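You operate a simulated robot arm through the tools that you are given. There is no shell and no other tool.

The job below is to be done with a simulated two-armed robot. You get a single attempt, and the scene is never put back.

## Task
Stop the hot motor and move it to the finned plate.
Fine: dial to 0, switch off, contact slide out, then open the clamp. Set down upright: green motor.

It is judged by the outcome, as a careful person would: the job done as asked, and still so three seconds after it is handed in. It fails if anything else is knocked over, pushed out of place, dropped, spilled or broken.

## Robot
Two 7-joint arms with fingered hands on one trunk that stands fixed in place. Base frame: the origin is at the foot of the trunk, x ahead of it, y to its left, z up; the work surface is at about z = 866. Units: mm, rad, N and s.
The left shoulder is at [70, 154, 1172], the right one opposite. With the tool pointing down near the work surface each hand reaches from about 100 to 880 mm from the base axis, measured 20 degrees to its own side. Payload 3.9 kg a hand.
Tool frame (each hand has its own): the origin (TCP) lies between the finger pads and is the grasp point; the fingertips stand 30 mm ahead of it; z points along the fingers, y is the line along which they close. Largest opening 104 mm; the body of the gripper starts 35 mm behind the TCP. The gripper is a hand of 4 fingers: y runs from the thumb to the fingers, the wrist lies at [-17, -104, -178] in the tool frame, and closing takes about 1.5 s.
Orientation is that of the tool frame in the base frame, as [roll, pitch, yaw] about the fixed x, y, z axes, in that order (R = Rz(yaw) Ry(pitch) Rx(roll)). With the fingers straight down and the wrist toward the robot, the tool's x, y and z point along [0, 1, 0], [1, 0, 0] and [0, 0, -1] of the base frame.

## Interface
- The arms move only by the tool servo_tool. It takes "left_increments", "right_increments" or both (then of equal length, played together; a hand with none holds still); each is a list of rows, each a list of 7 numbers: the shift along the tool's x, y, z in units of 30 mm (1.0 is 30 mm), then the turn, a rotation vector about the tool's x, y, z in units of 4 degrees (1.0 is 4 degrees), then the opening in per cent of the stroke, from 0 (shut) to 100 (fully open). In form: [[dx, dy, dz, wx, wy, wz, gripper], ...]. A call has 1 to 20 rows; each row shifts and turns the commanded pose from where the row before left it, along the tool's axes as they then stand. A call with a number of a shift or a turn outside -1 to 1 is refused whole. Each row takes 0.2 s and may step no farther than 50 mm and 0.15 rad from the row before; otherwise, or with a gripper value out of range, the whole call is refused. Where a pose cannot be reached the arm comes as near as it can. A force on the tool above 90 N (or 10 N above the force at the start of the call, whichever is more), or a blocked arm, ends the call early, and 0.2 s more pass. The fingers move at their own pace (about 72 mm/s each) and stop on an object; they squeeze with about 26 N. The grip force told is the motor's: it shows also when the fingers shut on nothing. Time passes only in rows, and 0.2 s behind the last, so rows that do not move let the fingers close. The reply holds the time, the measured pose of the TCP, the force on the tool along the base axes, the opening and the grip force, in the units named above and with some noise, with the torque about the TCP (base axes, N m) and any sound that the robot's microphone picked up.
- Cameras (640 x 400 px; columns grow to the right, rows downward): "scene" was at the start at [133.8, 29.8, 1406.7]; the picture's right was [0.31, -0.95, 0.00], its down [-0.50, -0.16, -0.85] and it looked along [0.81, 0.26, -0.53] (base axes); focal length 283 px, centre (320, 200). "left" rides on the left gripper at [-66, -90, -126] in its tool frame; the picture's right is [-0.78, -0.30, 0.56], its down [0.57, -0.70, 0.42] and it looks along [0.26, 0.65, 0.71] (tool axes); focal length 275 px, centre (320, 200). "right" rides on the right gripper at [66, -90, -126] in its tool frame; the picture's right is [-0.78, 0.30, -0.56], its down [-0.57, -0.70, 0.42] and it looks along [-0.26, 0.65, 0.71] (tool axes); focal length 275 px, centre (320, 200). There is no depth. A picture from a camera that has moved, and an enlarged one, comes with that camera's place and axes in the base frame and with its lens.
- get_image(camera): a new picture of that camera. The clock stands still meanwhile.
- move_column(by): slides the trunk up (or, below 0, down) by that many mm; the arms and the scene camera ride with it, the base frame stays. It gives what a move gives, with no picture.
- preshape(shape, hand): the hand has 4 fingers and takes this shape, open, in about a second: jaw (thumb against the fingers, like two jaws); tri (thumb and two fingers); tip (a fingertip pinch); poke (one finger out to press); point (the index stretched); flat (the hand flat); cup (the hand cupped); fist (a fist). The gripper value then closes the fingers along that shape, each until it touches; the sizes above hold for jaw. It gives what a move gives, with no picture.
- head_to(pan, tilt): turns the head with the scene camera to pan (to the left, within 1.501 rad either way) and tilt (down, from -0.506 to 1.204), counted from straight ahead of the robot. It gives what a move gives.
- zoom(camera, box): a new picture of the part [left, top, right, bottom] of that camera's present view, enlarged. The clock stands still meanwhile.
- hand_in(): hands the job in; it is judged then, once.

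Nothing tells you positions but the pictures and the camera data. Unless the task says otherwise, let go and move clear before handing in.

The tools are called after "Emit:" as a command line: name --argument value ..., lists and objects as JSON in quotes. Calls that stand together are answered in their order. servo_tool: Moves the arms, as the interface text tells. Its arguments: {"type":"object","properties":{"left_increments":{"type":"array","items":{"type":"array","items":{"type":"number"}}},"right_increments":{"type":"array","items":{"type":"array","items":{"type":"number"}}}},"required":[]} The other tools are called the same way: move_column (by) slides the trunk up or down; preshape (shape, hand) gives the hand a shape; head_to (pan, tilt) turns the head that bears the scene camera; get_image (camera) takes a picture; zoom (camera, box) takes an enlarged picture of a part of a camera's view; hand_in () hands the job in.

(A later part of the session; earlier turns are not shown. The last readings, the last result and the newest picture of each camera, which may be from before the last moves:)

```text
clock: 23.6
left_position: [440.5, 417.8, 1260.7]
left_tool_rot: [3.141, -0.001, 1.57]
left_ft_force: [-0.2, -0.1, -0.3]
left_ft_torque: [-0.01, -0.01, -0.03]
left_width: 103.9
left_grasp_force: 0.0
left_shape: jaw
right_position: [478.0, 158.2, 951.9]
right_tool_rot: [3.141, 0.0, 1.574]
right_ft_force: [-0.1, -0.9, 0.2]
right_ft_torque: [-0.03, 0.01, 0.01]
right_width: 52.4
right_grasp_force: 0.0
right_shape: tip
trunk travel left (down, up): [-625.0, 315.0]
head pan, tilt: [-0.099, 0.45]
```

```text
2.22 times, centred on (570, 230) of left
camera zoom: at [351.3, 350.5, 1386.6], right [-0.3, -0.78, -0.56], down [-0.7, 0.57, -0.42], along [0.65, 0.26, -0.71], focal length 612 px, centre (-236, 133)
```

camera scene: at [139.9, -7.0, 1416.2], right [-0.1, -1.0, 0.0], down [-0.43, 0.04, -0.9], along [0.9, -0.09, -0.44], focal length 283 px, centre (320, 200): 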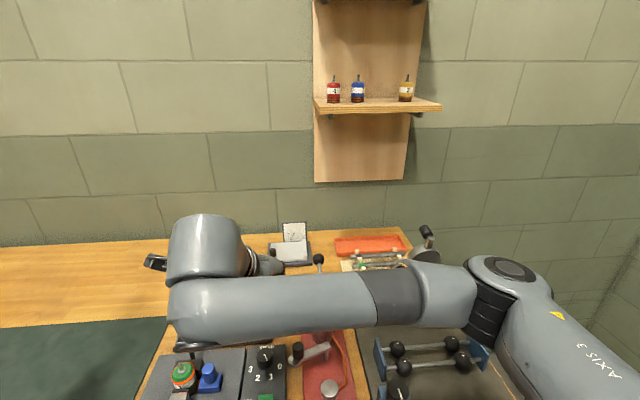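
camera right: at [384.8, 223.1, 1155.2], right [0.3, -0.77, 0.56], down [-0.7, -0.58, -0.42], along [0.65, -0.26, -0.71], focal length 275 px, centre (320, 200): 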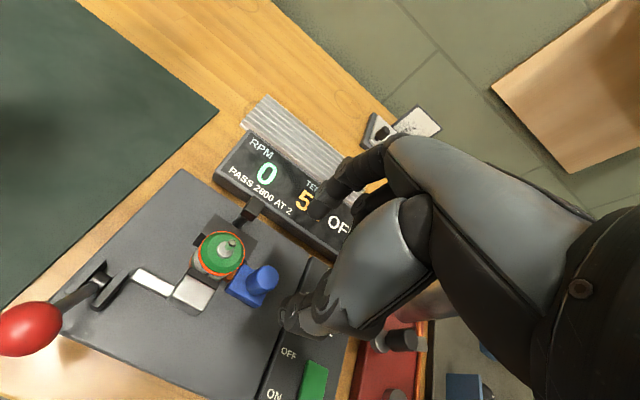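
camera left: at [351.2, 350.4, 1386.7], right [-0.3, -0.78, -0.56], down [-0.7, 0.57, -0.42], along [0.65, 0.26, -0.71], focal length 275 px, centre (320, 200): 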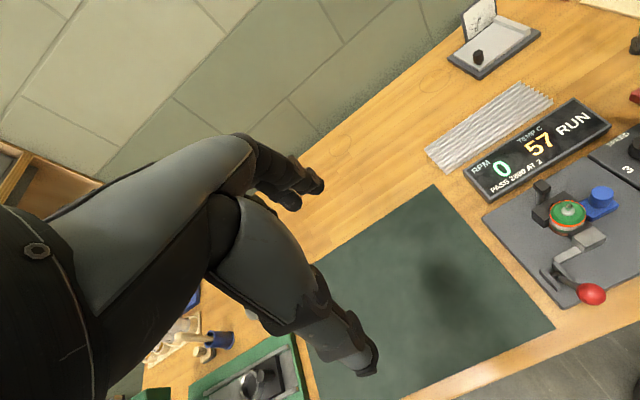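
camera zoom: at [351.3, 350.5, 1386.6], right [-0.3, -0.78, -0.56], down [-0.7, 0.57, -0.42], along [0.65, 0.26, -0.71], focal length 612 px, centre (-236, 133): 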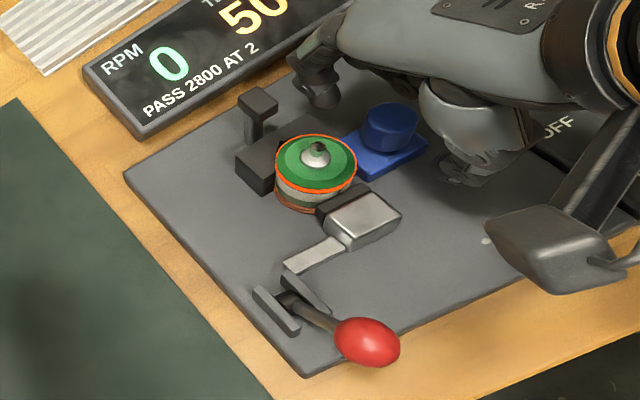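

Emit:
servo_tool --right_increments '[[0.03, -0.03, 0.2, 0, 0, 0, 50], [0, 0, 0.2, 0, 0, 0, 50], [0, 0, 0, 0, 0, 0, 30], [0, 0, 0, 0, 0, 0, 20], [0, 0, 0, 0, 0, 0, 10], [0, 0, 0, 0, 0, 0, 0], [0, 0, 0, 0, 0, 0, 0], [0, 0, 0, 0, 0, 0, 0]]'

Emit:
zoom --camera "right" --box '[160, 140, 400, 340]'

Emit:
zoom --camera "left" --box '[500, 140, 640, 320]'

```text
clock: 25.4
left_position: [438.6, 416.8, 1261.3]
left_tool_rot: [3.139, 0.0, 1.572]
left_ft_force: [0.4, -0.1, -0.3]
left_ft_torque: [0.01, 0.01, 0.01]
left_width: 103.9
left_grasp_force: 0.1
left_shape: jaw
right_position: [475.3, 160.0, 941.0]
right_tool_rot: [3.139, 0.0, 1.575]
right_ft_force: [-1.7, 0.1, 1.0]
right_ft_torque: [0.03, 0.05, 0.0]
right_width: 6.9
right_grasp_force: 25.5
right_shape: tip
trunk travel left (down, up): [-625.0, 315.0]
head pan, tilt: [-0.099, 0.45]
```

```text
2.00 times, centred on (280, 240) of right
camera zoom: at [385.1, 225.5, 1066.2], right [0.3, -0.77, 0.56], down [-0.7, -0.58, -0.43], along [0.65, -0.26, -0.71], focal length 551 px, centre (400, 120)
```

zoom: 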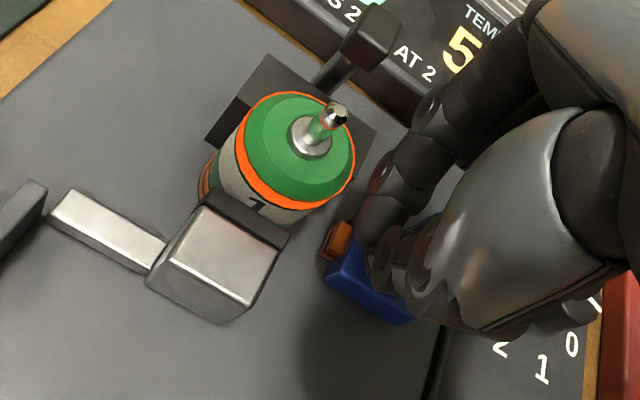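

```text
2.22 times, centred on (570, 230) of left
camera zoom: at [349.6, 350.9, 1387.0], right [-0.3, -0.78, -0.56], down [-0.7, 0.57, -0.43], along [0.65, 0.26, -0.71], focal length 612 px, centre (-236, 133)
```

zoom: 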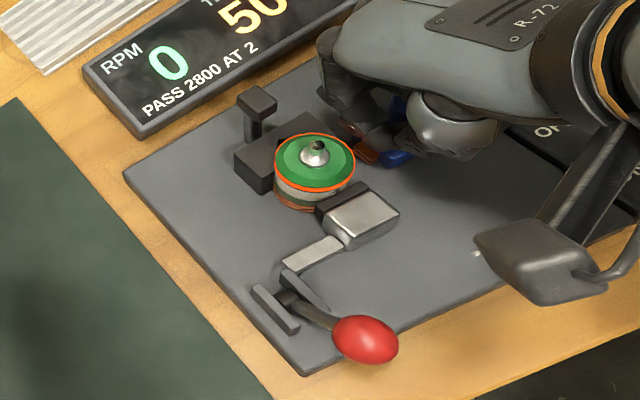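

Closing squeezed the slide outward: the copper contact has already left the motor. I'll keep pushing it out (-y) with the shut fingers, gently.

Emit:
servo_tool --right_increments '[[-0.15, 0, 0, 0, 0, 0, 0], [-0.15, 0, 0, 0, 0, 0, 0], [-0.15, 0, 0, 0, 0, 0, 0], [0, 0, 0, 0, 0, 0, 0]]'

Emit:
zoom --camera "right" --box '[160, 140, 400, 340]'

```text
clock: 26.4
left_position: [441.1, 423.2, 1257.6]
left_tool_rot: [-3.14, 0.006, 1.568]
left_ft_force: [0.0, 0.0, -1.5]
left_ft_torque: [-0.03, 0.0, 0.02]
left_width: 103.9
left_grasp_force: 0.0
left_shape: jaw
right_position: [475.8, 151.3, 939.7]
right_tool_rot: [-3.141, -0.001, 1.581]
right_ft_force: [-2.3, 31.4, -2.8]
right_ft_torque: [0.64, 0.07, 0.12]
right_width: 6.5
right_grasp_force: 26.6
right_shape: tip
trunk travel left (down, up): [-625.0, 315.0]
head pan, tilt: [-0.099, 0.45]
```

```text
2.00 times, centred on (280, 240) of right
camera zoom: at [384.7, 217.7, 1064.9], right [0.3, -0.77, 0.56], down [-0.7, -0.58, -0.42], along [0.65, -0.26, -0.71], focal length 551 px, centre (400, 120)
```

zoom: 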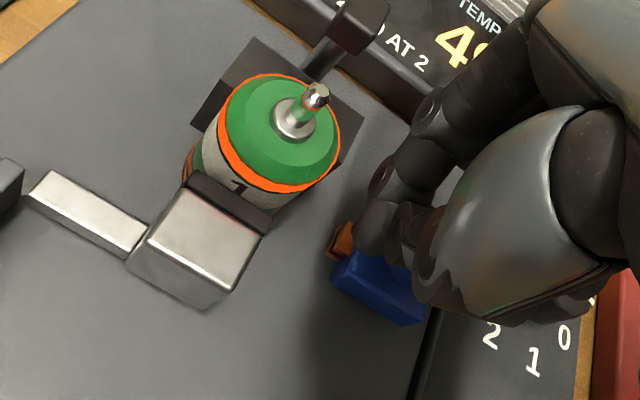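

At 31 N it has reached its stop. I'll open the fingers, then lift straight off.

Emit:
servo_tool --right_increments '[[0.05, 0, 0, 0, 0, 0, 20], [0.05, 0, 0, 0, 0, 0, 40], [0, 0, 0, 0, 0, 0, 50], [0, 0, 0, 0, 0, 0, 50], [0, 0, -0.5, 0, 0, 0, 50], [0, 0, -0.9, 0, 0, 0, 50], [0, 0, -0.9, 0, 0, 0, 50], [0, 0, -0.9, 0, 0, 0, 50], [0, 0, 0, 0, 0, 0, 50]]'

Emit:
get_image --camera "right"

Emit:
zoom --camera "left" --box '[500, 140, 640, 320]'

```text
clock: 28.4
left_position: [440.0, 418.0, 1259.2]
left_tool_rot: [3.141, 0.0, 1.57]
left_ft_force: [-0.1, -0.6, 0.4]
left_ft_torque: [-0.04, 0.0, 0.0]
left_width: 103.6
left_grasp_force: 0.0
left_shape: jaw
right_position: [483.7, 140.2, 1029.8]
right_tool_rot: [3.136, 0.02, 1.561]
right_ft_force: [-0.4, 0.0, -0.2]
right_ft_torque: [-0.02, -0.01, 0.02]
right_width: 51.5
right_grasp_force: 0.0
right_shape: tip
trunk travel left (down, up): [-625.0, 315.0]
head pan, tilt: [-0.099, 0.45]
```

```text
taken
camera right: at [392.2, 210.5, 1154.1], right [0.29, -0.77, 0.57], down [-0.71, -0.57, -0.42], along [0.65, -0.28, -0.71], focal length 275 px, centre (320, 200)
```

right: 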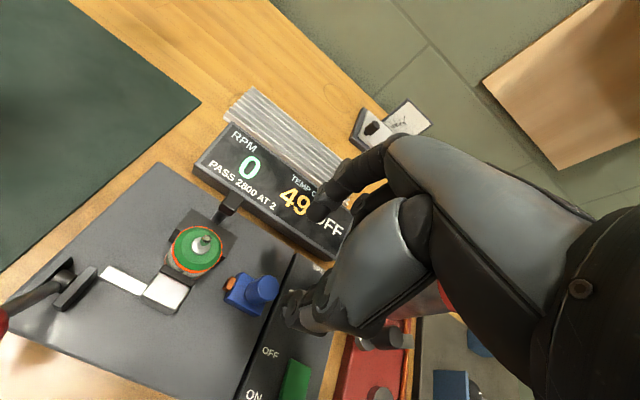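

```text
2.22 times, centred on (570, 230) of left
camera zoom: at [352.0, 350.8, 1386.5], right [-0.3, -0.78, -0.56], down [-0.7, 0.57, -0.42], along [0.65, 0.26, -0.71], focal length 612 px, centre (-236, 133)
```

zoom: 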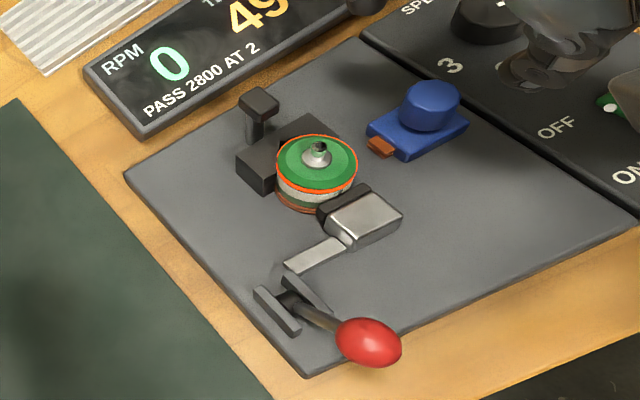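

The contact is fully out and the stand hasn't moved. I'll bring the right hand aside and swing the left hand round to view the clamp from the left side before touching it.

Emit:
servo_tool --right_increments '[[-0.5, 0, -0.6, 0, 0, 0, 50], [-0.9, 0, -0.6, 0, 0, 0, 50], [-0.9, 0, -0.6, 0, 0, 0, 50], [-0.9, 0, -0.6, 0, 0, 0, 50], [-0.9, 0, -0.6, 0, 0, 0, 50], [-0.5, 0, 0, 0, 0, 0, 50], [0, 0, 0, 0, 0, 0, 50], [0, 0, 0, 0, 0, 0, 50], [0, 0, 0, 0, 0, 0, 50], [0, 0, 0, 0, 0, 0, 50], [0, 0, 0, 0, 0, 0, 50], [0, 0, 0, 0, 0, 0, 50], [0, 0, 0, 0, 0, 0, 50], [0, 0, 0, 0, 0, 0, 50], [0, 0, 0, 0, 0, 0, 50], [0, 0, 0, 0, 0, 0, 50], [0, 0, 0, 0, 0, 0, 50]]' --left_increments '[[-0.8, -0.35, 0.2, 0, 0, 0, 60], [-0.75, -0.35, 0.2, 0, 0, 0, 60], [0, 0, 0.45, 0, 0, 1, 60], [0, 0, 0.45, 0, 0, 1, 60], [0, 0, 0.45, 0, 0, 1, 60], [0, 0, 0.45, 0, 0, 1, 60], [0, 0, 0.45, 0, 0, 1, 60], [0, 0, 0.45, 0, 0, 1, 60], [0, 0, 0.45, 0, 0, 1, 60], [0, 0, 0.45, 0, 0, 1, 60], [0, 0, 0.45, 0, 0, 1, 60], [0, 0, 0.45, 0, 0, 1, 60], [0, 0, 0.45, 0, 0, 1, 60], [0, 0, 0.45, 0, 0, 1, 60], [0, 0, 0.45, 0, 0, 1, 60], [0, 0, 0.45, 0, 0, 1, 60], [0, 0, 0.45, 0, 0, 1, 60]]'

Emit:
get_image --camera "left"

Emit:
get_image --camera "scene"

```text
clock: 28.9
left_position: [425.3, 379.5, 1252.9]
left_tool_rot: [-3.14, -0.001, 1.57]
left_ft_force: [0.3, 0.3, -0.6]
left_ft_torque: [-0.02, -0.01, 0.01]
left_width: 62.6
left_grasp_force: 0.1
left_shape: jaw
right_position: [517.6, 60.4, 1040.2]
right_tool_rot: [3.088, 0.119, 1.468]
right_ft_force: [0.4, -0.6, 0.5]
right_ft_torque: [0.0, 0.01, 0.0]
right_width: 51.8
right_grasp_force: 0.1
right_shape: tip
right hand out of reach, approached as far as the arm can: row 2
trunk travel left (down, up): [-625.0, 315.0]
head pan, tilt: [-0.099, 0.45]
stopped in row 2 (right hand): the arm was blocked; the commanded pose is now the measured one
```

```text
taken
camera left: at [336.4, 312.7, 1377.7], right [-0.3, -0.77, -0.56], down [-0.7, 0.57, -0.42], along [0.65, 0.27, -0.71], focal length 275 px, centre (320, 200)
```

left: 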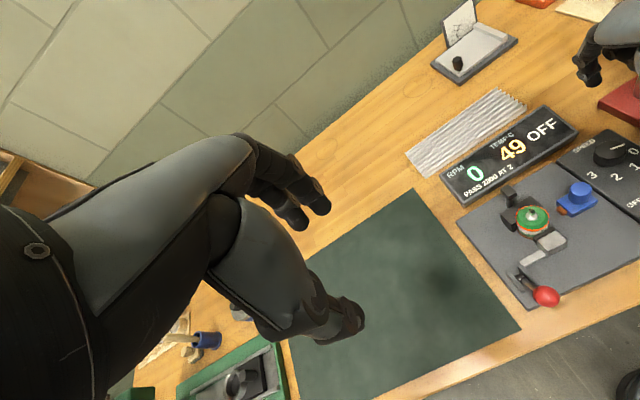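

```text
taken
camera scene: at [140.2, -8.4, 1416.2], right [-0.1, -0.99, 0.0], down [-0.43, 0.04, -0.9], along [0.9, -0.09, -0.44], focal length 283 px, centre (320, 200)
```

scene: 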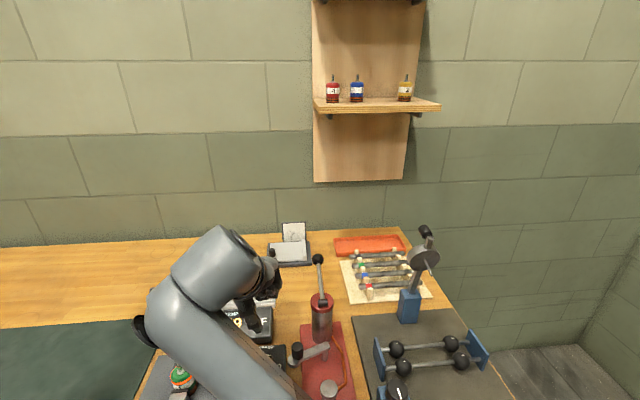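

The right arm was blocked and twisted a little while moving away. I'll look at where it is before any further move.

Emit:
get_image --camera "right"

Emit:
head_to --pan 0.1 --tilt 0.9

Emit:
get_image --camera "scene"

Emit:
zoom --camera "left" --box '[440, 0, 640, 320]'

```text
taken
camera right: at [431.0, 149.6, 1151.0], right [0.19, -0.73, 0.66], down [-0.74, -0.55, -0.39], along [0.65, -0.41, -0.64], focal length 275 px, centre (320, 200)
```

right: 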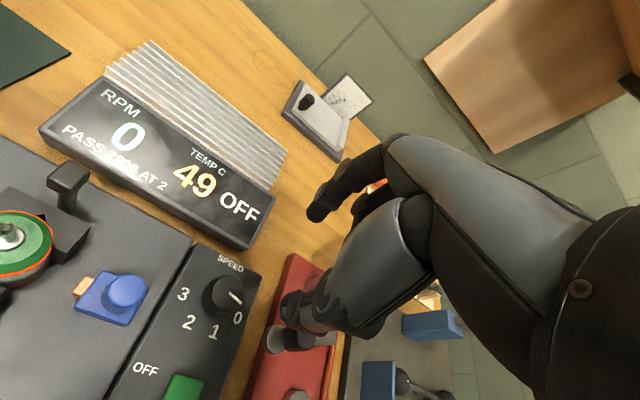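

```text
clock: 29.8
left_position: [425.1, 381.1, 1250.9]
left_tool_rot: [-3.141, 0.0, 1.569]
left_ft_force: [0.1, -0.4, 0.6]
left_ft_torque: [0.03, -0.01, 0.03]
left_width: 63.1
left_grasp_force: 0.0
left_shape: jaw
right_position: [517.8, 61.9, 1039.0]
right_tool_rot: [3.088, 0.12, 1.471]
right_ft_force: [-0.6, 0.1, -0.5]
right_ft_torque: [0.0, -0.01, -0.01]
right_width: 51.7
right_grasp_force: 0.1
right_shape: tip
trunk travel left (down, up): [-625.0, 315.0]
head pan, tilt: [0.099, 0.901]
```

```text
taken
camera scene: at [123.8, 9.6, 1378.0], right [0.1, -1.0, 0.0], down [-0.78, -0.08, -0.62], along [0.62, 0.06, -0.78], focal length 283 px, centre (320, 200)
```

scene: 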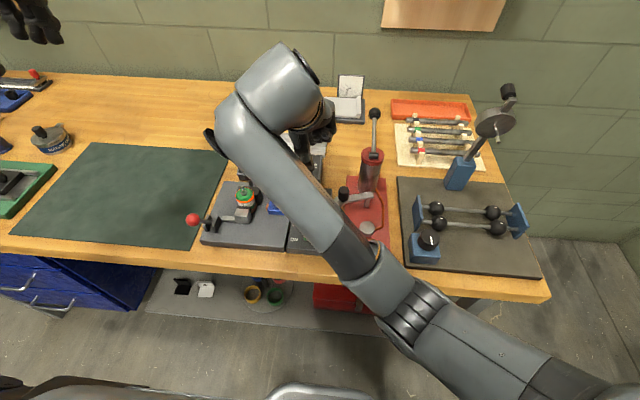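

```text
1.25 times, centred on (540, 160) of left
camera zoom: at [335.9, 314.3, 1377.4], right [-0.3, -0.78, -0.56], down [-0.7, 0.57, -0.42], along [0.65, 0.26, -0.71], focal length 344 px, centre (45, 250)
```

zoom: 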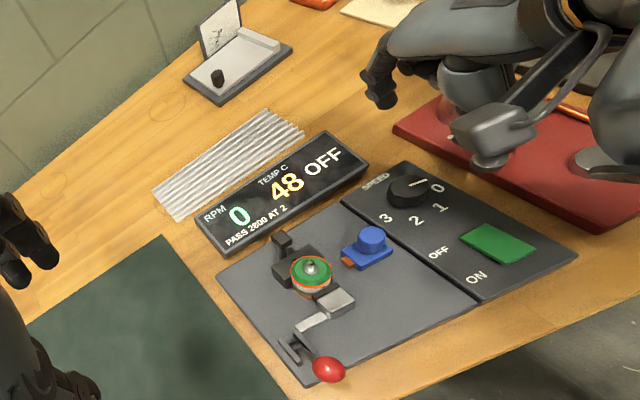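

Nothing was disturbed; the arm seems to have hit a joint limit. I'll lift the right hand straight up and see how it responds.

Emit:
servo_tool --right_increments '[[0, 0, -0.5, 0, 0, 0, 50], [0, 0, -0.8, 0, 0, 0, 50], [0, 0, -0.8, 0, 0, 0, 50], [0, 0, 0, 0, 0, 0, 50]]'

```text
clock: 30.5
left_position: [426.7, 381.5, 1252.0]
left_tool_rot: [3.14, 0.001, 1.57]
left_ft_force: [-1.0, -0.1, 0.1]
left_ft_torque: [-0.01, 0.0, -0.01]
left_width: 62.8
left_grasp_force: 0.0
left_shape: jaw
right_position: [547.8, 12.9, 1061.8]
right_tool_rot: [3.042, 0.225, 1.37]
right_ft_force: [-0.1, 0.0, 0.7]
right_ft_torque: [-0.02, 0.02, 0.02]
right_width: 51.5
right_grasp_force: 0.0
right_shape: tip
right hand out of reach, approached as far as the arm can: row 3
trunk travel left (down, up): [-625.0, 315.0]
head pan, tilt: [0.099, 0.901]
stopped in row 3 (right hand): the arm was blocked; the commanded pose is now the measured one
```

The right arm keeps drifting at a joint limit. Raising the column lifts both hands clear without changing the joints, so I'll do that before sorting the arm out.

Emit:
move_column --by 120

Emit:
get_image --camera "scene"

Emit:
get_image --camera "right"

```text
clock: 32.0
left_position: [425.2, 381.3, 1370.5]
left_tool_rot: [-3.14, 0.001, 1.569]
left_ft_force: [1.3, 0.7, 0.4]
left_ft_torque: [-0.01, 0.01, -0.03]
left_width: 62.8
left_grasp_force: 0.0
left_shape: jaw
right_position: [547.4, 13.5, 1181.7]
right_tool_rot: [3.044, 0.225, 1.371]
right_ft_force: [0.5, 0.6, 0.1]
right_ft_torque: [0.04, -0.01, -0.02]
right_width: 52.1
right_grasp_force: 0.1
right_shape: tip
trunk travel left (down, up): [-745.0, 195.0]
head pan, tilt: [0.099, 0.901]
```

```text
taken
camera scene: at [123.9, 9.9, 1497.8], right [0.1, -1.0, 0.0], down [-0.78, -0.08, -0.62], along [0.62, 0.06, -0.78], focal length 283 px, centre (320, 200)
```

scene: 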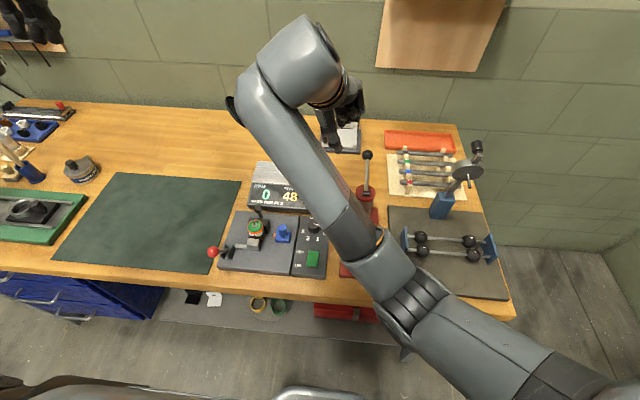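

```text
taken
camera right: at [465.2, 122.5, 1280.0], right [0.11, -0.66, 0.74], down [-0.78, -0.52, -0.35], along [0.62, -0.53, -0.57], focal length 275 px, centre (320, 200)
```

right: 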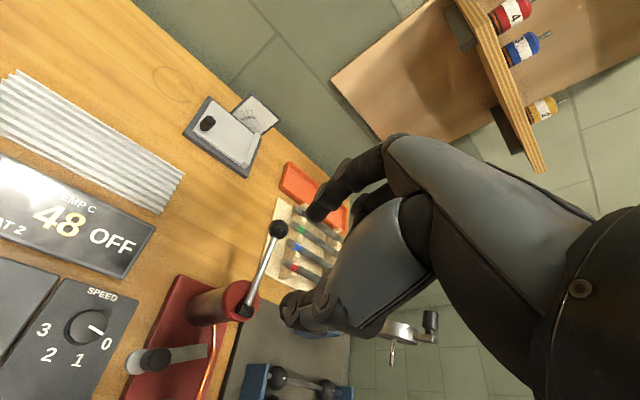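

Emit:
servo_tool --right_increments '[[-0.8, -0.2, 0, 0, 0, 0, 50], [-0.8, -0.2, 0, 0, 0, 0, 50], [-0.8, -0.2, 0, 0, 0, 0, 50], [-0.8, -0.2, 0, 0.2, 0.6, -0.6, 50], [-0.8, -0.2, 0, 0.2, 0.6, -0.6, 50], [0, 0, 0, 0, 0, 0, 50]]'

```text
clock: 33.2
left_position: [425.2, 380.2, 1372.2]
left_tool_rot: [-3.14, -0.003, 1.569]
left_ft_force: [-0.1, 0.0, 0.6]
left_ft_torque: [0.02, 0.0, -0.02]
left_width: 62.8
left_grasp_force: 0.1
left_shape: jaw
right_position: [514.0, -139.7, 1211.3]
right_tool_rot: [3.012, 0.28, 1.355]
right_ft_force: [-1.3, -0.7, 0.5]
right_ft_torque: [0.01, -0.01, -0.02]
right_width: 51.7
right_grasp_force: 0.1
right_shape: tip
trunk travel left (down, up): [-745.0, 195.0]
head pan, tilt: [0.099, 0.901]
stopped in row 6 (right hand): the arm was blocked; the commanded pose is now the measured one
```

The right arm stays awkward at a limit, but it is clear of everything at (514, -140, 1211), so I'll park it and do the rest with the left hand. I'll bring the left hand down beside the stand for a close side view of the clamp.

Emit:
servo_tool --left_increments '[[0.1, -0.1, 0.9, 0, 0, 0, 60], [0.1, -0.1, 0.9, 0, 0, 0, 60], [0.1, -0.1, 0.9, 0, 0, 0, 60], [0.1, -0.1, 0.9, 0, 0, 0, 60], [0.1, -0.1, 0.9, 0, 0, 0, 60], [0.1, -0.1, 0.9, 0, 0, 0, 60], [0.1, -0.1, 0.9, 0, 0, 0, 60], [0.1, -0.1, 0.9, 0, 0, 0, 60], [0.1, -0.1, 0.9, 0, 0, 0, 60], [0.1, -0.1, 0.9, 0, 0, 0, 60], [0.1, -0.1, 0.9, 0, 0, 0, 60], [0.1, -0.1, 0.9, 0, 0, 0, 60], [0, 0, 0, 0, 0, 0, 60]]'

Emit:
get_image --camera "left"

Emit:
get_image --camera "scene"

```text
clock: 36.0
left_position: [389.3, 416.7, 1047.1]
left_tool_rot: [3.141, 0.0, 1.57]
left_ft_force: [-0.5, -0.2, 1.0]
left_ft_torque: [0.01, 0.03, 0.01]
left_width: 62.8
left_grasp_force: 0.1
left_shape: jaw
right_position: [512.9, -138.6, 1210.9]
right_tool_rot: [3.015, 0.28, 1.357]
right_ft_force: [0.3, -0.1, -0.2]
right_ft_torque: [0.02, 0.02, 0.03]
right_width: 51.9
right_grasp_force: 0.1
right_shape: tip
trunk travel left (down, up): [-745.0, 195.0]
head pan, tilt: [0.099, 0.901]
```

```text
taken
camera left: at [300.0, 350.6, 1172.5], right [-0.3, -0.78, -0.56], down [-0.7, 0.57, -0.42], along [0.65, 0.26, -0.71], focal length 275 px, centre (320, 200)
```

left: 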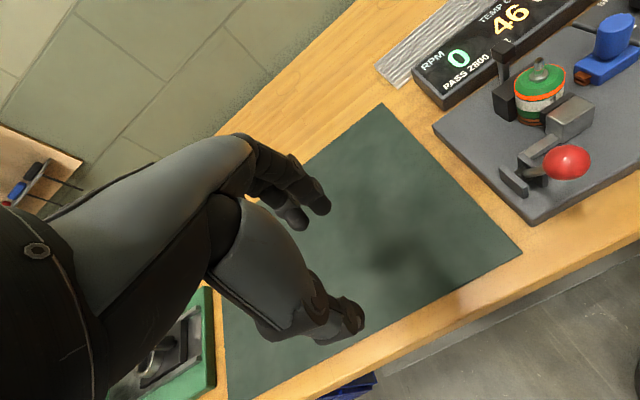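

```text
taken
camera scene: at [123.8, 9.7, 1497.9], right [0.1, -1.0, 0.0], down [-0.78, -0.08, -0.62], along [0.62, 0.06, -0.78], focal length 283 px, centre (320, 200)
```

scene: 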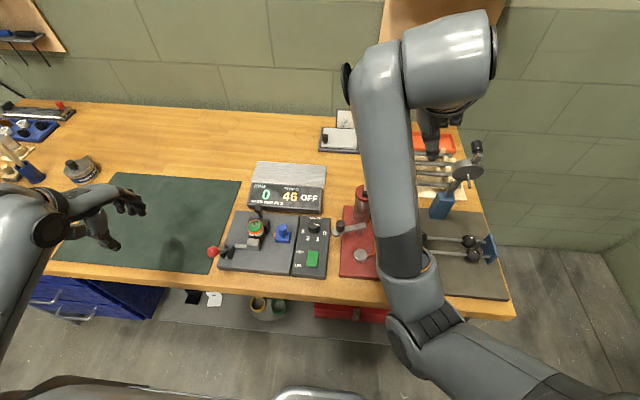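

Emit:
zoom --camera "left" --box '[470, 30, 630, 230]'

Emit:
zoom --camera "scene" --box '[195, 195, 305, 285]'

Emit:
zoom --camera "left" --box '[490, 120, 610, 220]'

```text
2.00 times, centred on (550, 130) of left
camera zoom: at [300.0, 350.6, 1172.5], right [-0.3, -0.78, -0.56], down [-0.7, 0.57, -0.42], along [0.65, 0.26, -0.71], focal length 551 px, centre (-140, 340)
```

zoom: 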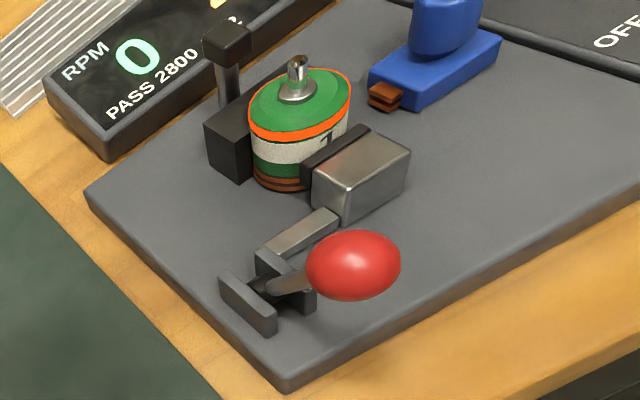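

```text
4.44 times, centred on (250, 240) of scene
camera zoom: at [123.8, 9.7, 1497.9], right [0.1, -1.0, 0.0], down [-0.78, -0.08, -0.62], along [0.62, 0.06, -0.78], focal length 1258 px, centre (631, 22)
```

zoom: 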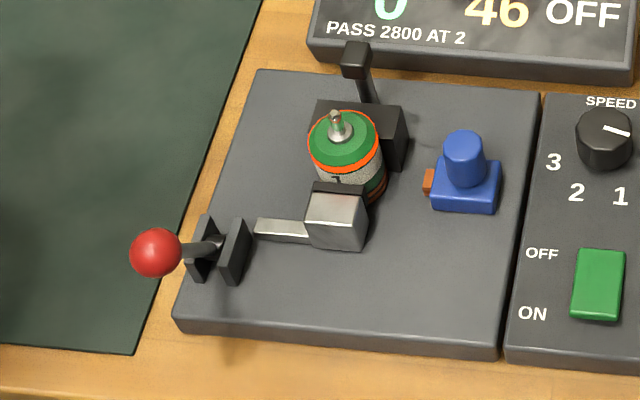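

```text
4.00 times, centred on (550, 170) of left
camera zoom: at [300.0, 350.6, 1172.5], right [-0.3, -0.78, -0.56], down [-0.7, 0.57, -0.42], along [0.65, 0.26, -0.71], focal length 1101 px, centre (-600, 320)
```

zoom: 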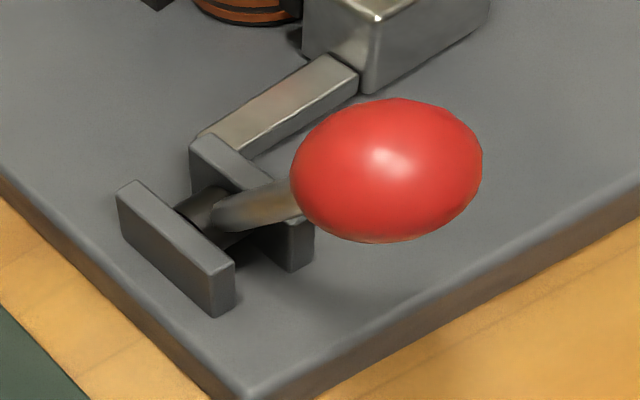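

The clamp lever pivots about an axis along y at about (423, 258, 904), and its ball is at about (384, 260, 968), leaning toward the robot. I'll pinch the ball with the left hand so I can feel which way it opens, starting from above it.

Emit:
preshape --hand "left" --shape "tip"

Emit:
servo_tool --left_increments '[[-0.87, -0.03, 0, 0, 0, 0, 60], [-0.87, -0.03, 0, 0, 0, 0, 60], [-0.87, -0.03, 0, 0, 0, 0, 60], [-0.87, -0.03, 0, 0, 0, 0, 60], [-0.87, -0.03, 0, 0, 0, 0, 60], [-0.87, -0.03, 0, 0, 0, 0, 60], [0, 0, 0, 0, 0, 0, 60]]'

Emit:
get_image --camera "left"

Emit:
zoom --camera "scene" --box '[165, 165, 305, 285]'

```text
clock: 36.9
left_position: [390.1, 416.5, 1047.9]
left_tool_rot: [-3.141, 0.0, 1.571]
left_ft_force: [-0.5, -0.9, -0.3]
left_ft_torque: [0.0, 0.01, -0.02]
left_width: 103.9
left_grasp_force: 0.0
left_shape: tip
right_position: [513.6, -138.2, 1210.7]
right_tool_rot: [3.014, 0.28, 1.359]
right_ft_force: [-0.1, 0.4, 0.2]
right_ft_torque: [-0.02, -0.02, 0.02]
right_width: 51.7
right_grasp_force: 0.1
right_shape: tip
trunk travel left (down, up): [-745.0, 195.0]
head pan, tilt: [0.099, 0.901]
```

```text
clock: 38.0
left_position: [395.7, 370.2, 1070.8]
left_tool_rot: [3.127, -0.189, 1.586]
left_ft_force: [-0.2, 0.3, 0.5]
left_ft_torque: [-0.04, -0.01, -0.02]
left_width: 62.6
left_grasp_force: 0.1
left_shape: tip
left hand out of reach, approached as far as the arm can: row 4, 5
right_position: [510.0, -137.2, 1211.9]
right_tool_rot: [3.01, 0.285, 1.356]
right_ft_force: [-0.8, 0.2, 0.0]
right_ft_torque: [-0.02, -0.01, -0.05]
right_width: 51.8
right_grasp_force: 0.0
right_shape: tip
trunk travel left (down, up): [-745.0, 195.0]
head pan, tilt: [0.099, 0.901]
stopped in row 5 (left hand): the arm was blocked; the commanded pose is now the measured one
```

```text
taken
camera left: at [306.0, 279.1, 1181.2], right [-0.28, -0.66, -0.7], down [-0.7, 0.63, -0.32], along [0.65, 0.4, -0.64], focal length 275 px, centre (320, 200)
```

left: 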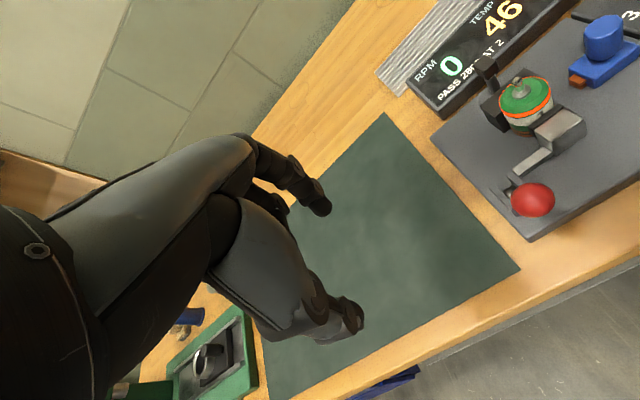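

```text
3.33 times, centred on (235, 225) of scene
camera zoom: at [121.9, 12.0, 1498.1], right [0.1, -0.99, 0.0], down [-0.78, -0.08, -0.62], along [0.62, 0.06, -0.78], focal length 944 px, centre (603, 117)
```

zoom: 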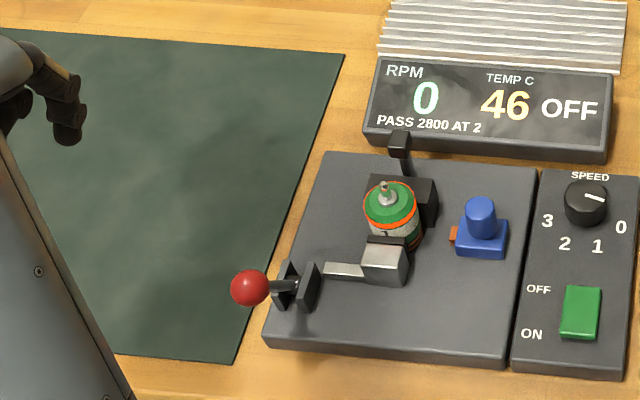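

The left arm also ran into a limit moving inward with the wrist toward the robot. It should be happier with the wrist out to the left, which also suits gripping the motor along y, so I'll back off, level the hand and yaw it that way.

Emit:
servo_tool --left_increments '[[0.6, 0, 0, 0, -0.9, 0, 60], [0.6, 0, 0, 0, -0.9, 0, 60], [0.4, 0, 0, 0, -0.9, 0, 60], [0, 0, 0, 0, 0, 0.8, 60], [0, 0, 0, 0, 0, 1, 60], [0, 0, 0, 0, 0, 1, 60], [0, 0, 0, 0, 0, 1, 60], [0, 0, 0, 0, 0, 1, 60], [0, 0, 0, 0, 0, 1, 60], [0, 0, 0, 0, 0, 1, 60], [0, 0, 0, 0, 0, 1, 60], [0, 0, 0, 0, 0, 1, 60], [0, 0, 0, 0, 0, 1, 60], [0, 0, 0, 0, 0, 1, 60], [0, 0, 0, 0, 0, 0, 60]]'

Emit:
get_image --camera "left"

Emit:
get_image --camera "scene"

```text
clock: 41.2
left_position: [397.4, 413.9, 1077.0]
left_tool_rot: [3.133, -0.009, 0.827]
left_ft_force: [-0.1, -0.6, -0.1]
left_ft_torque: [0.01, 0.07, -0.04]
left_width: 62.7
left_grasp_force: 0.1
left_shape: tip
right_position: [514.0, -139.7, 1210.9]
right_tool_rot: [3.012, 0.28, 1.356]
right_ft_force: [-0.1, 0.6, 0.5]
right_ft_torque: [0.02, -0.02, 0.0]
right_width: 51.7
right_grasp_force: 0.0
right_shape: tip
trunk travel left (down, up): [-745.0, 195.0]
head pan, tilt: [0.099, 0.901]
```

```text
taken
camera left: at [285.1, 425.7, 1201.4], right [-0.74, -0.37, -0.57], down [-0.12, 0.9, -0.43], along [0.67, -0.24, -0.71], focal length 275 px, centre (320, 200)
```

left: 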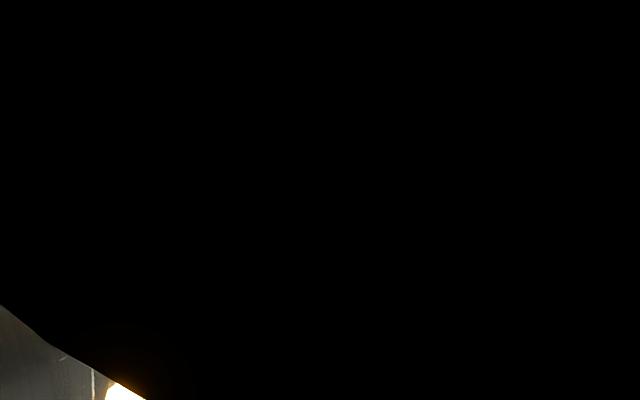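

```text
taken
camera scene: at [123.7, 9.6, 1497.9], right [0.1, -1.0, 0.0], down [-0.78, -0.08, -0.62], along [0.62, 0.06, -0.78], focal length 283 px, centre (320, 200)
```

scene: 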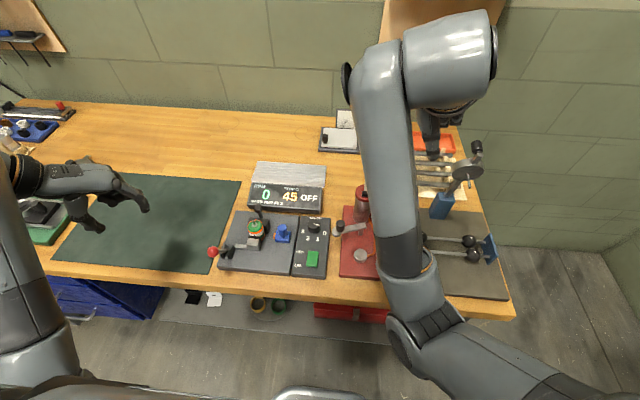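

Emit:
servo_tool --left_increments '[[-0.6, 0.47, 0, 0, 0, 0, 60], [-0.6, 0.47, 0, 0, 0, 0, 60], [-0.6, 0.47, 0, 0, 0, 0, 60], [0, 0, 0, 0, 0, 0, 60]]'

Emit:
get_image --camera "scene"

```text
clock: 42.2
left_position: [392.0, 347.8, 1078.0]
left_tool_rot: [3.133, -0.008, 0.828]
left_ft_force: [-0.4, 0.3, -0.4]
left_ft_torque: [-0.01, -0.01, 0.03]
left_width: 62.7
left_grasp_force: 0.1
left_shape: tip
right_position: [513.0, -138.6, 1210.0]
right_tool_rot: [3.012, 0.281, 1.355]
right_ft_force: [-1.2, 0.6, -0.8]
right_ft_torque: [0.02, 0.02, -0.02]
right_width: 51.5
right_grasp_force: 0.1
right_shape: tip
trunk travel left (down, up): [-745.0, 195.0]
head pan, tilt: [0.099, 0.901]
```

```text
taken
camera scene: at [123.8, 10.0, 1497.9], right [0.1, -1.0, 0.0], down [-0.78, -0.08, -0.62], along [0.62, 0.06, -0.78], focal length 283 px, centre (320, 200)
```

scene: 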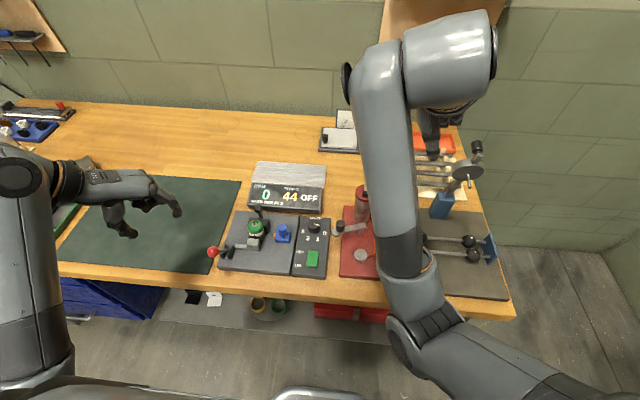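

Emit:
servo_tool --left_increments '[[-0.78, 0.595, 0, 0, 0, 0, 60], [-0.78, 0.595, 0, 0, 0, 0, 60], [-0.78, 0.595, 0, 0, 0, 0, 60], [0, 0, 0.5, 0, 0, 0, 60], [0, 0, 0, 0, 0, 0, 60]]'

Emit:
get_image --camera "scene"

Emit:
zoom --camera "scene" --box '[130, 140, 310, 290]'

Emit:
get_image --camera "left"

```text
clock: 43.4
left_position: [390.6, 308.5, 1062.6]
left_tool_rot: [3.133, -0.008, 0.827]
left_ft_force: [-0.5, -0.2, 0.7]
left_ft_torque: [-0.04, 0.0, 0.0]
left_width: 62.7
left_grasp_force: 0.1
left_shape: tip
left hand out of reach, approached as far as the arm can: row 2, 3
right_position: [513.1, -138.3, 1211.4]
right_tool_rot: [3.014, 0.281, 1.355]
right_ft_force: [0.4, 0.5, 0.1]
right_ft_torque: [0.0, 0.02, -0.03]
right_width: 52.0
right_grasp_force: 0.1
right_shape: tip
trunk travel left (down, up): [-745.0, 195.0]
head pan, tilt: [0.099, 0.901]
```

```text
taken
camera scene: at [124.0, 9.7, 1497.9], right [0.1, -1.0, 0.0], down [-0.78, -0.08, -0.62], along [0.62, 0.06, -0.78], focal length 283 px, centre (320, 200)
```

scene: 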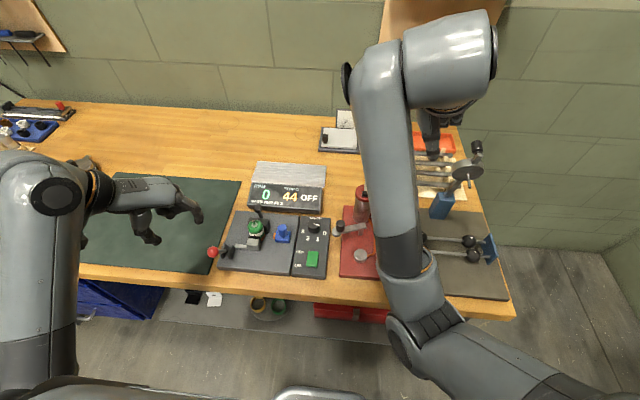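

```text
2.67 times, centred on (220, 215) of scene
camera zoom: at [124.0, 9.7, 1497.9], right [0.1, -1.0, 0.0], down [-0.78, -0.08, -0.62], along [0.62, 0.06, -0.78], focal length 755 px, centre (587, 160)
```

zoom: 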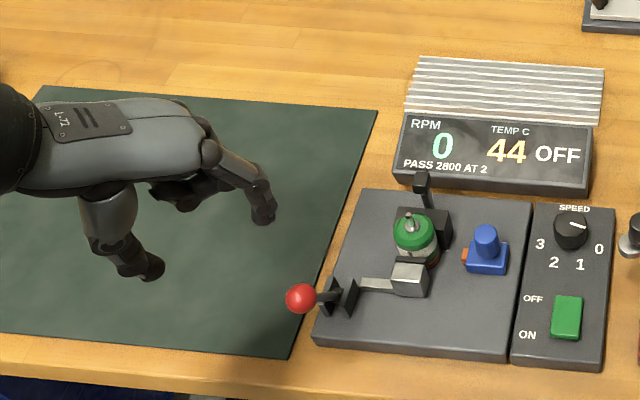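

```text
taken
camera left: at [277.9, 319.2, 1187.6], right [-0.74, -0.37, -0.57], down [-0.12, 0.9, -0.43], along [0.67, -0.24, -0.71], focal length 275 px, centre (320, 200)
```

left: 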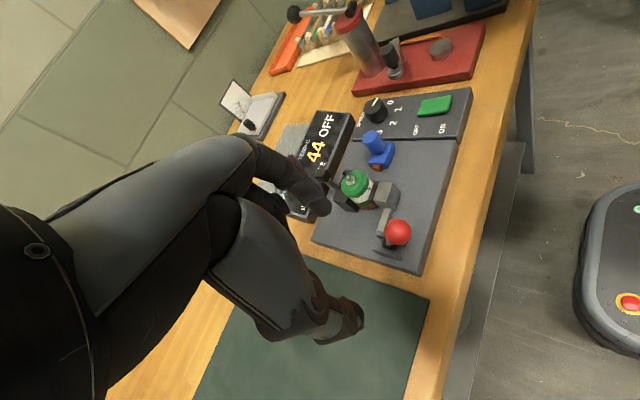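

The left arm is folded too tightly at this trunk height (the wrist is too near the shoulder). Raising the trunk further gives the arm room to reach down, so I'll do that and then lower the hand.

Emit:
move_column --by 190

Emit:
servo_tool --left_increments '[[0, 0, 0.9, 0, 0, 0, 60], [0, 0, 0.9, 0, 0, 0, 60], [0, 0, 0.9, 0, 0, 0, 60], [0, 0, 0.9, 0, 0, 0, 60], [0, 0, 0.9, 0, 0, 0, 60], [0, 0, 0.9, 0, 0, 0, 60], [0, 0, 0.6, 0, 0, 0, 60], [-0.4, 0.3, 0, 0, 0, 0, 60], [-0.4, 0.3, 0, 0, 0, 0, 60], [0, 0, 0, 0, 0, 0, 60]]'

Emit:
get_image --camera "scene"

Emit:
get_image --camera "left"

```text
clock: 45.5
left_position: [389.4, 307.5, 1253.2]
left_tool_rot: [3.133, -0.007, 0.827]
left_ft_force: [0.1, -0.1, 0.5]
left_ft_torque: [0.0, -0.02, -0.01]
left_width: 62.8
left_grasp_force: 0.0
left_shape: tip
right_position: [513.8, -138.3, 1400.9]
right_tool_rot: [3.016, 0.281, 1.357]
right_ft_force: [0.2, 0.2, -0.6]
right_ft_torque: [-0.02, -0.04, -0.02]
right_width: 51.8
right_grasp_force: 0.1
right_shape: tip
trunk travel left (down, up): [-935.0, 5.0]
head pan, tilt: [0.099, 0.901]
```

```text
clock: 47.6
left_position: [388.4, 276.5, 1072.2]
left_tool_rot: [3.134, -0.008, 0.827]
left_ft_force: [0.3, -0.8, 0.0]
left_ft_torque: [-0.02, 0.01, 0.01]
left_width: 62.5
left_grasp_force: 0.1
left_shape: tip
right_position: [513.1, -138.7, 1401.0]
right_tool_rot: [3.013, 0.279, 1.356]
right_ft_force: [-0.1, -0.4, 0.7]
right_ft_torque: [0.0, -0.04, -0.03]
right_width: 51.9
right_grasp_force: 0.0
right_shape: tip
trunk travel left (down, up): [-935.0, 5.0]
head pan, tilt: [0.099, 0.901]
```

```text
taken
camera scene: at [123.9, 10.1, 1687.9], right [0.1, -1.0, 0.0], down [-0.78, -0.08, -0.62], along [0.62, 0.06, -0.78], focal length 283 px, centre (320, 200)
```

scene: 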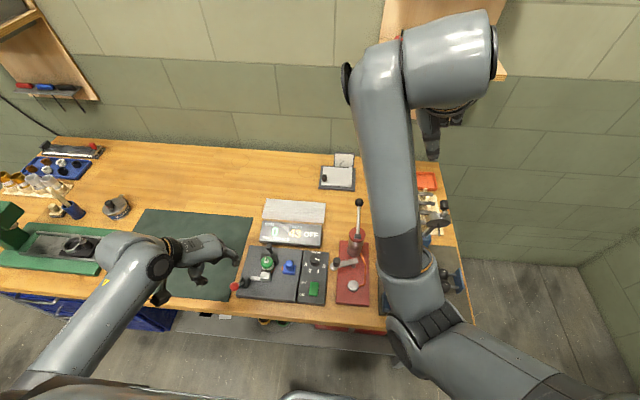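

```text
taken
camera left: at [276.8, 289.2, 1197.3], right [-0.74, -0.37, -0.57], down [-0.12, 0.9, -0.43], along [0.67, -0.24, -0.71], focal length 275 px, centre (320, 200)
```

left: 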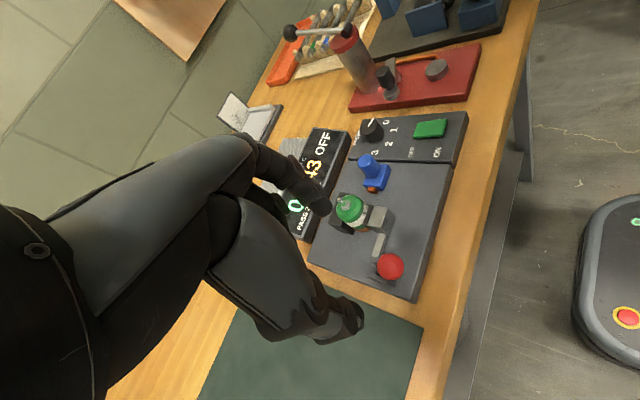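

The arm now reaches down comfortably, and the ball checks out at (385, 260, 967). I'll lower around it and look.

Emit:
servo_tool --left_increments '[[-0.47, 0.28, 0.2, 0, 0, 0, 60], [0, 0, 0.8, 0, 0, 0, 60], [0, 0, 0.8, 0, 0, 0, 60], [0, 0, 0.5, 0, 0, 0, 60], [0, 0, 0.4, 0, 0, 0, 60], [0, 0, 0, 0, 0, 0, 60]]'

Emit:
zoom --camera "left" --box '[240, 100, 480, 350]'

Emit:
zoom --camera "scene" --box '[170, 220, 310, 320]'

```text
clock: 49.0
left_position: [386.8, 261.8, 992.2]
left_tool_rot: [3.134, -0.01, 0.827]
left_ft_force: [0.5, -0.4, 0.8]
left_ft_torque: [0.02, -0.03, 0.03]
left_width: 62.5
left_grasp_force: 0.0
left_shape: tip
right_position: [512.6, -138.7, 1401.1]
right_tool_rot: [3.01, 0.281, 1.355]
right_ft_force: [-0.6, 0.7, -0.2]
right_ft_torque: [0.0, -0.01, 0.0]
right_width: 51.4
right_grasp_force: 0.0
right_shape: tip
trunk travel left (down, up): [-935.0, 5.0]
head pan, tilt: [0.099, 0.901]
```

```text
1.60 times, centred on (360, 225) of left
camera zoom: at [275.1, 274.5, 1116.6], right [-0.74, -0.37, -0.57], down [-0.12, 0.9, -0.43], along [0.67, -0.24, -0.71], focal length 440 px, centre (256, 160)
```

zoom: 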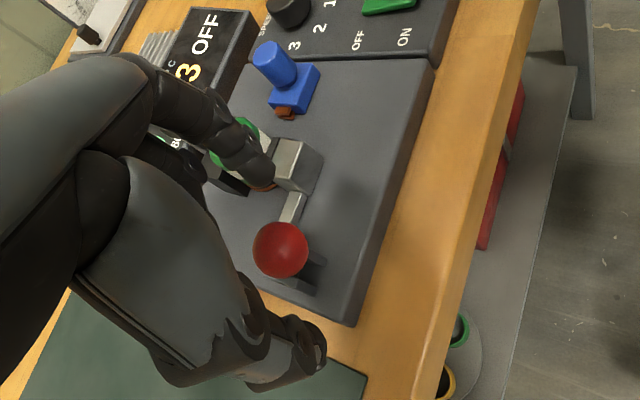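

```text
4.00 times, centred on (240, 270) of scene
camera zoom: at [123.8, 10.1, 1687.9], right [0.1, -1.0, 0.0], down [-0.78, -0.08, -0.62], along [0.62, 0.06, -0.78], focal length 1133 px, centre (640, -80)
```

zoom: 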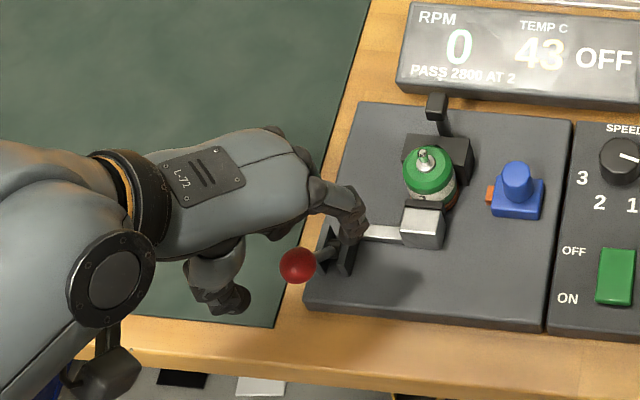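

Emit:
servo_tool --left_increments '[[-0.07, 0, 0.25, 0, 0, 0, 50], [0, 0, 0, 0, 0, 0, 40], [0, 0, 0, 0, 0, 0, 25], [0, 0, 0, 0, 0, 0, 10], [0, 0, 0, 0, 0, 0, 0], [0, 0, 0, 0, 0, 0, 0], [0, 0, 0, 0, 0, 0, 0]]'

Emit:
zoom --camera "left" --box '[240, 100, 480, 350]'

Emit:
zoom --camera "scene" --box '[170, 220, 310, 320]'

```text
clock: 50.6
left_position: [384.2, 260.2, 986.0]
left_tool_rot: [3.132, -0.008, 0.825]
left_ft_force: [-1.1, -2.1, -0.8]
left_ft_torque: [-0.01, 0.05, 0.11]
left_width: 17.2
left_grasp_force: 26.4
left_shape: tip
right_position: [512.4, -138.3, 1400.3]
right_tool_rot: [3.012, 0.282, 1.355]
right_ft_force: [0.0, -0.3, -1.0]
right_ft_torque: [0.01, 0.0, 0.02]
right_width: 51.8
right_grasp_force: 0.0
right_shape: tip
trunk travel left (down, up): [-935.0, 5.0]
head pan, tilt: [0.099, 0.901]
```

```text
1.60 times, centred on (360, 225) of left
camera zoom: at [273.1, 271.9, 1109.2], right [-0.74, -0.37, -0.57], down [-0.12, 0.9, -0.43], along [0.67, -0.24, -0.71], focal length 440 px, centre (256, 160)
```

zoom: 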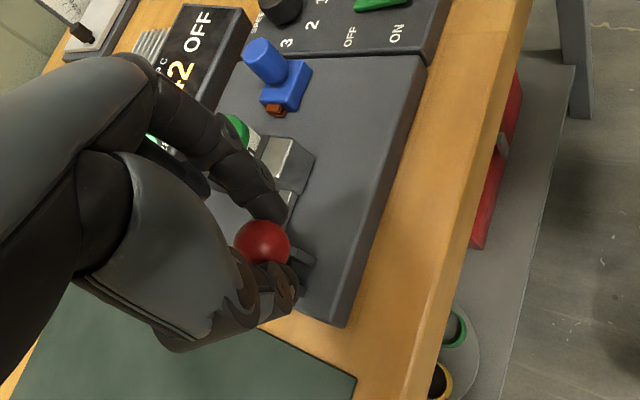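

```text
4.00 times, centred on (240, 270) of scene
camera zoom: at [123.4, 9.4, 1687.9], right [0.1, -1.0, 0.0], down [-0.78, -0.08, -0.62], along [0.62, 0.06, -0.78], focal length 1133 px, centre (640, -80)
```

zoom: 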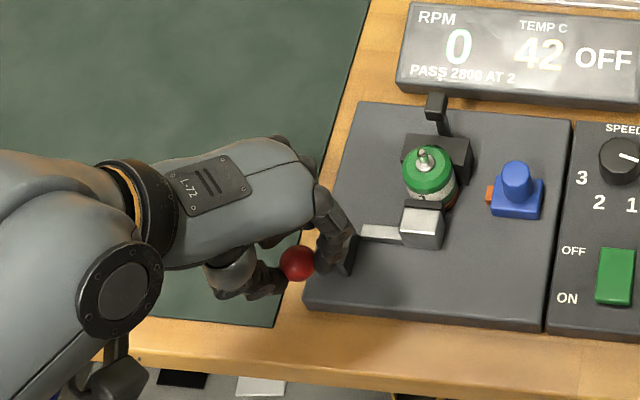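

The ball is pinched (17 mm). I'll try a small move up-and-away along its arc and feel the force.

Emit:
servo_tool --left_increments '[[0.1, 0.11, -0.09, 0, 0, 0, 0], [0.1, 0.11, -0.09, 0, 0, 0, 0], [0, 0, 0, 0, 0, 0, 0]]'

Emit:
zoom --camera "scene" --box '[170, 220, 310, 320]'

```text
clock: 51.5
left_position: [393.8, 259.9, 989.4]
left_tool_rot: [3.132, -0.009, 0.828]
left_ft_force: [-2.1, -2.0, -2.6]
left_ft_torque: [0.08, 0.17, 0.12]
left_width: 17.3
left_grasp_force: 26.2
left_shape: tip
right_position: [513.3, -139.9, 1400.8]
right_tool_rot: [3.011, 0.281, 1.355]
right_ft_force: [0.0, 0.6, 0.1]
right_ft_torque: [-0.04, 0.01, -0.01]
right_width: 52.1
right_grasp_force: 0.1
right_shape: tip
trunk travel left (down, up): [-935.0, 5.0]
head pan, tilt: [0.099, 0.901]
```

```text
4.00 times, centred on (240, 270) of scene
camera zoom: at [123.4, 9.6, 1687.9], right [0.1, -0.99, 0.0], down [-0.78, -0.08, -0.62], along [0.62, 0.06, -0.78], focal length 1133 px, centre (640, -80)
```

zoom: 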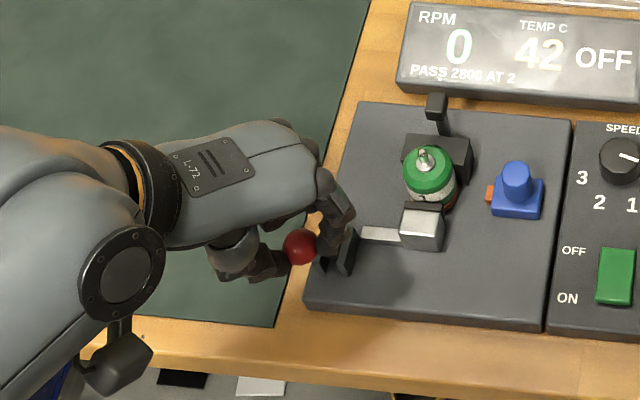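

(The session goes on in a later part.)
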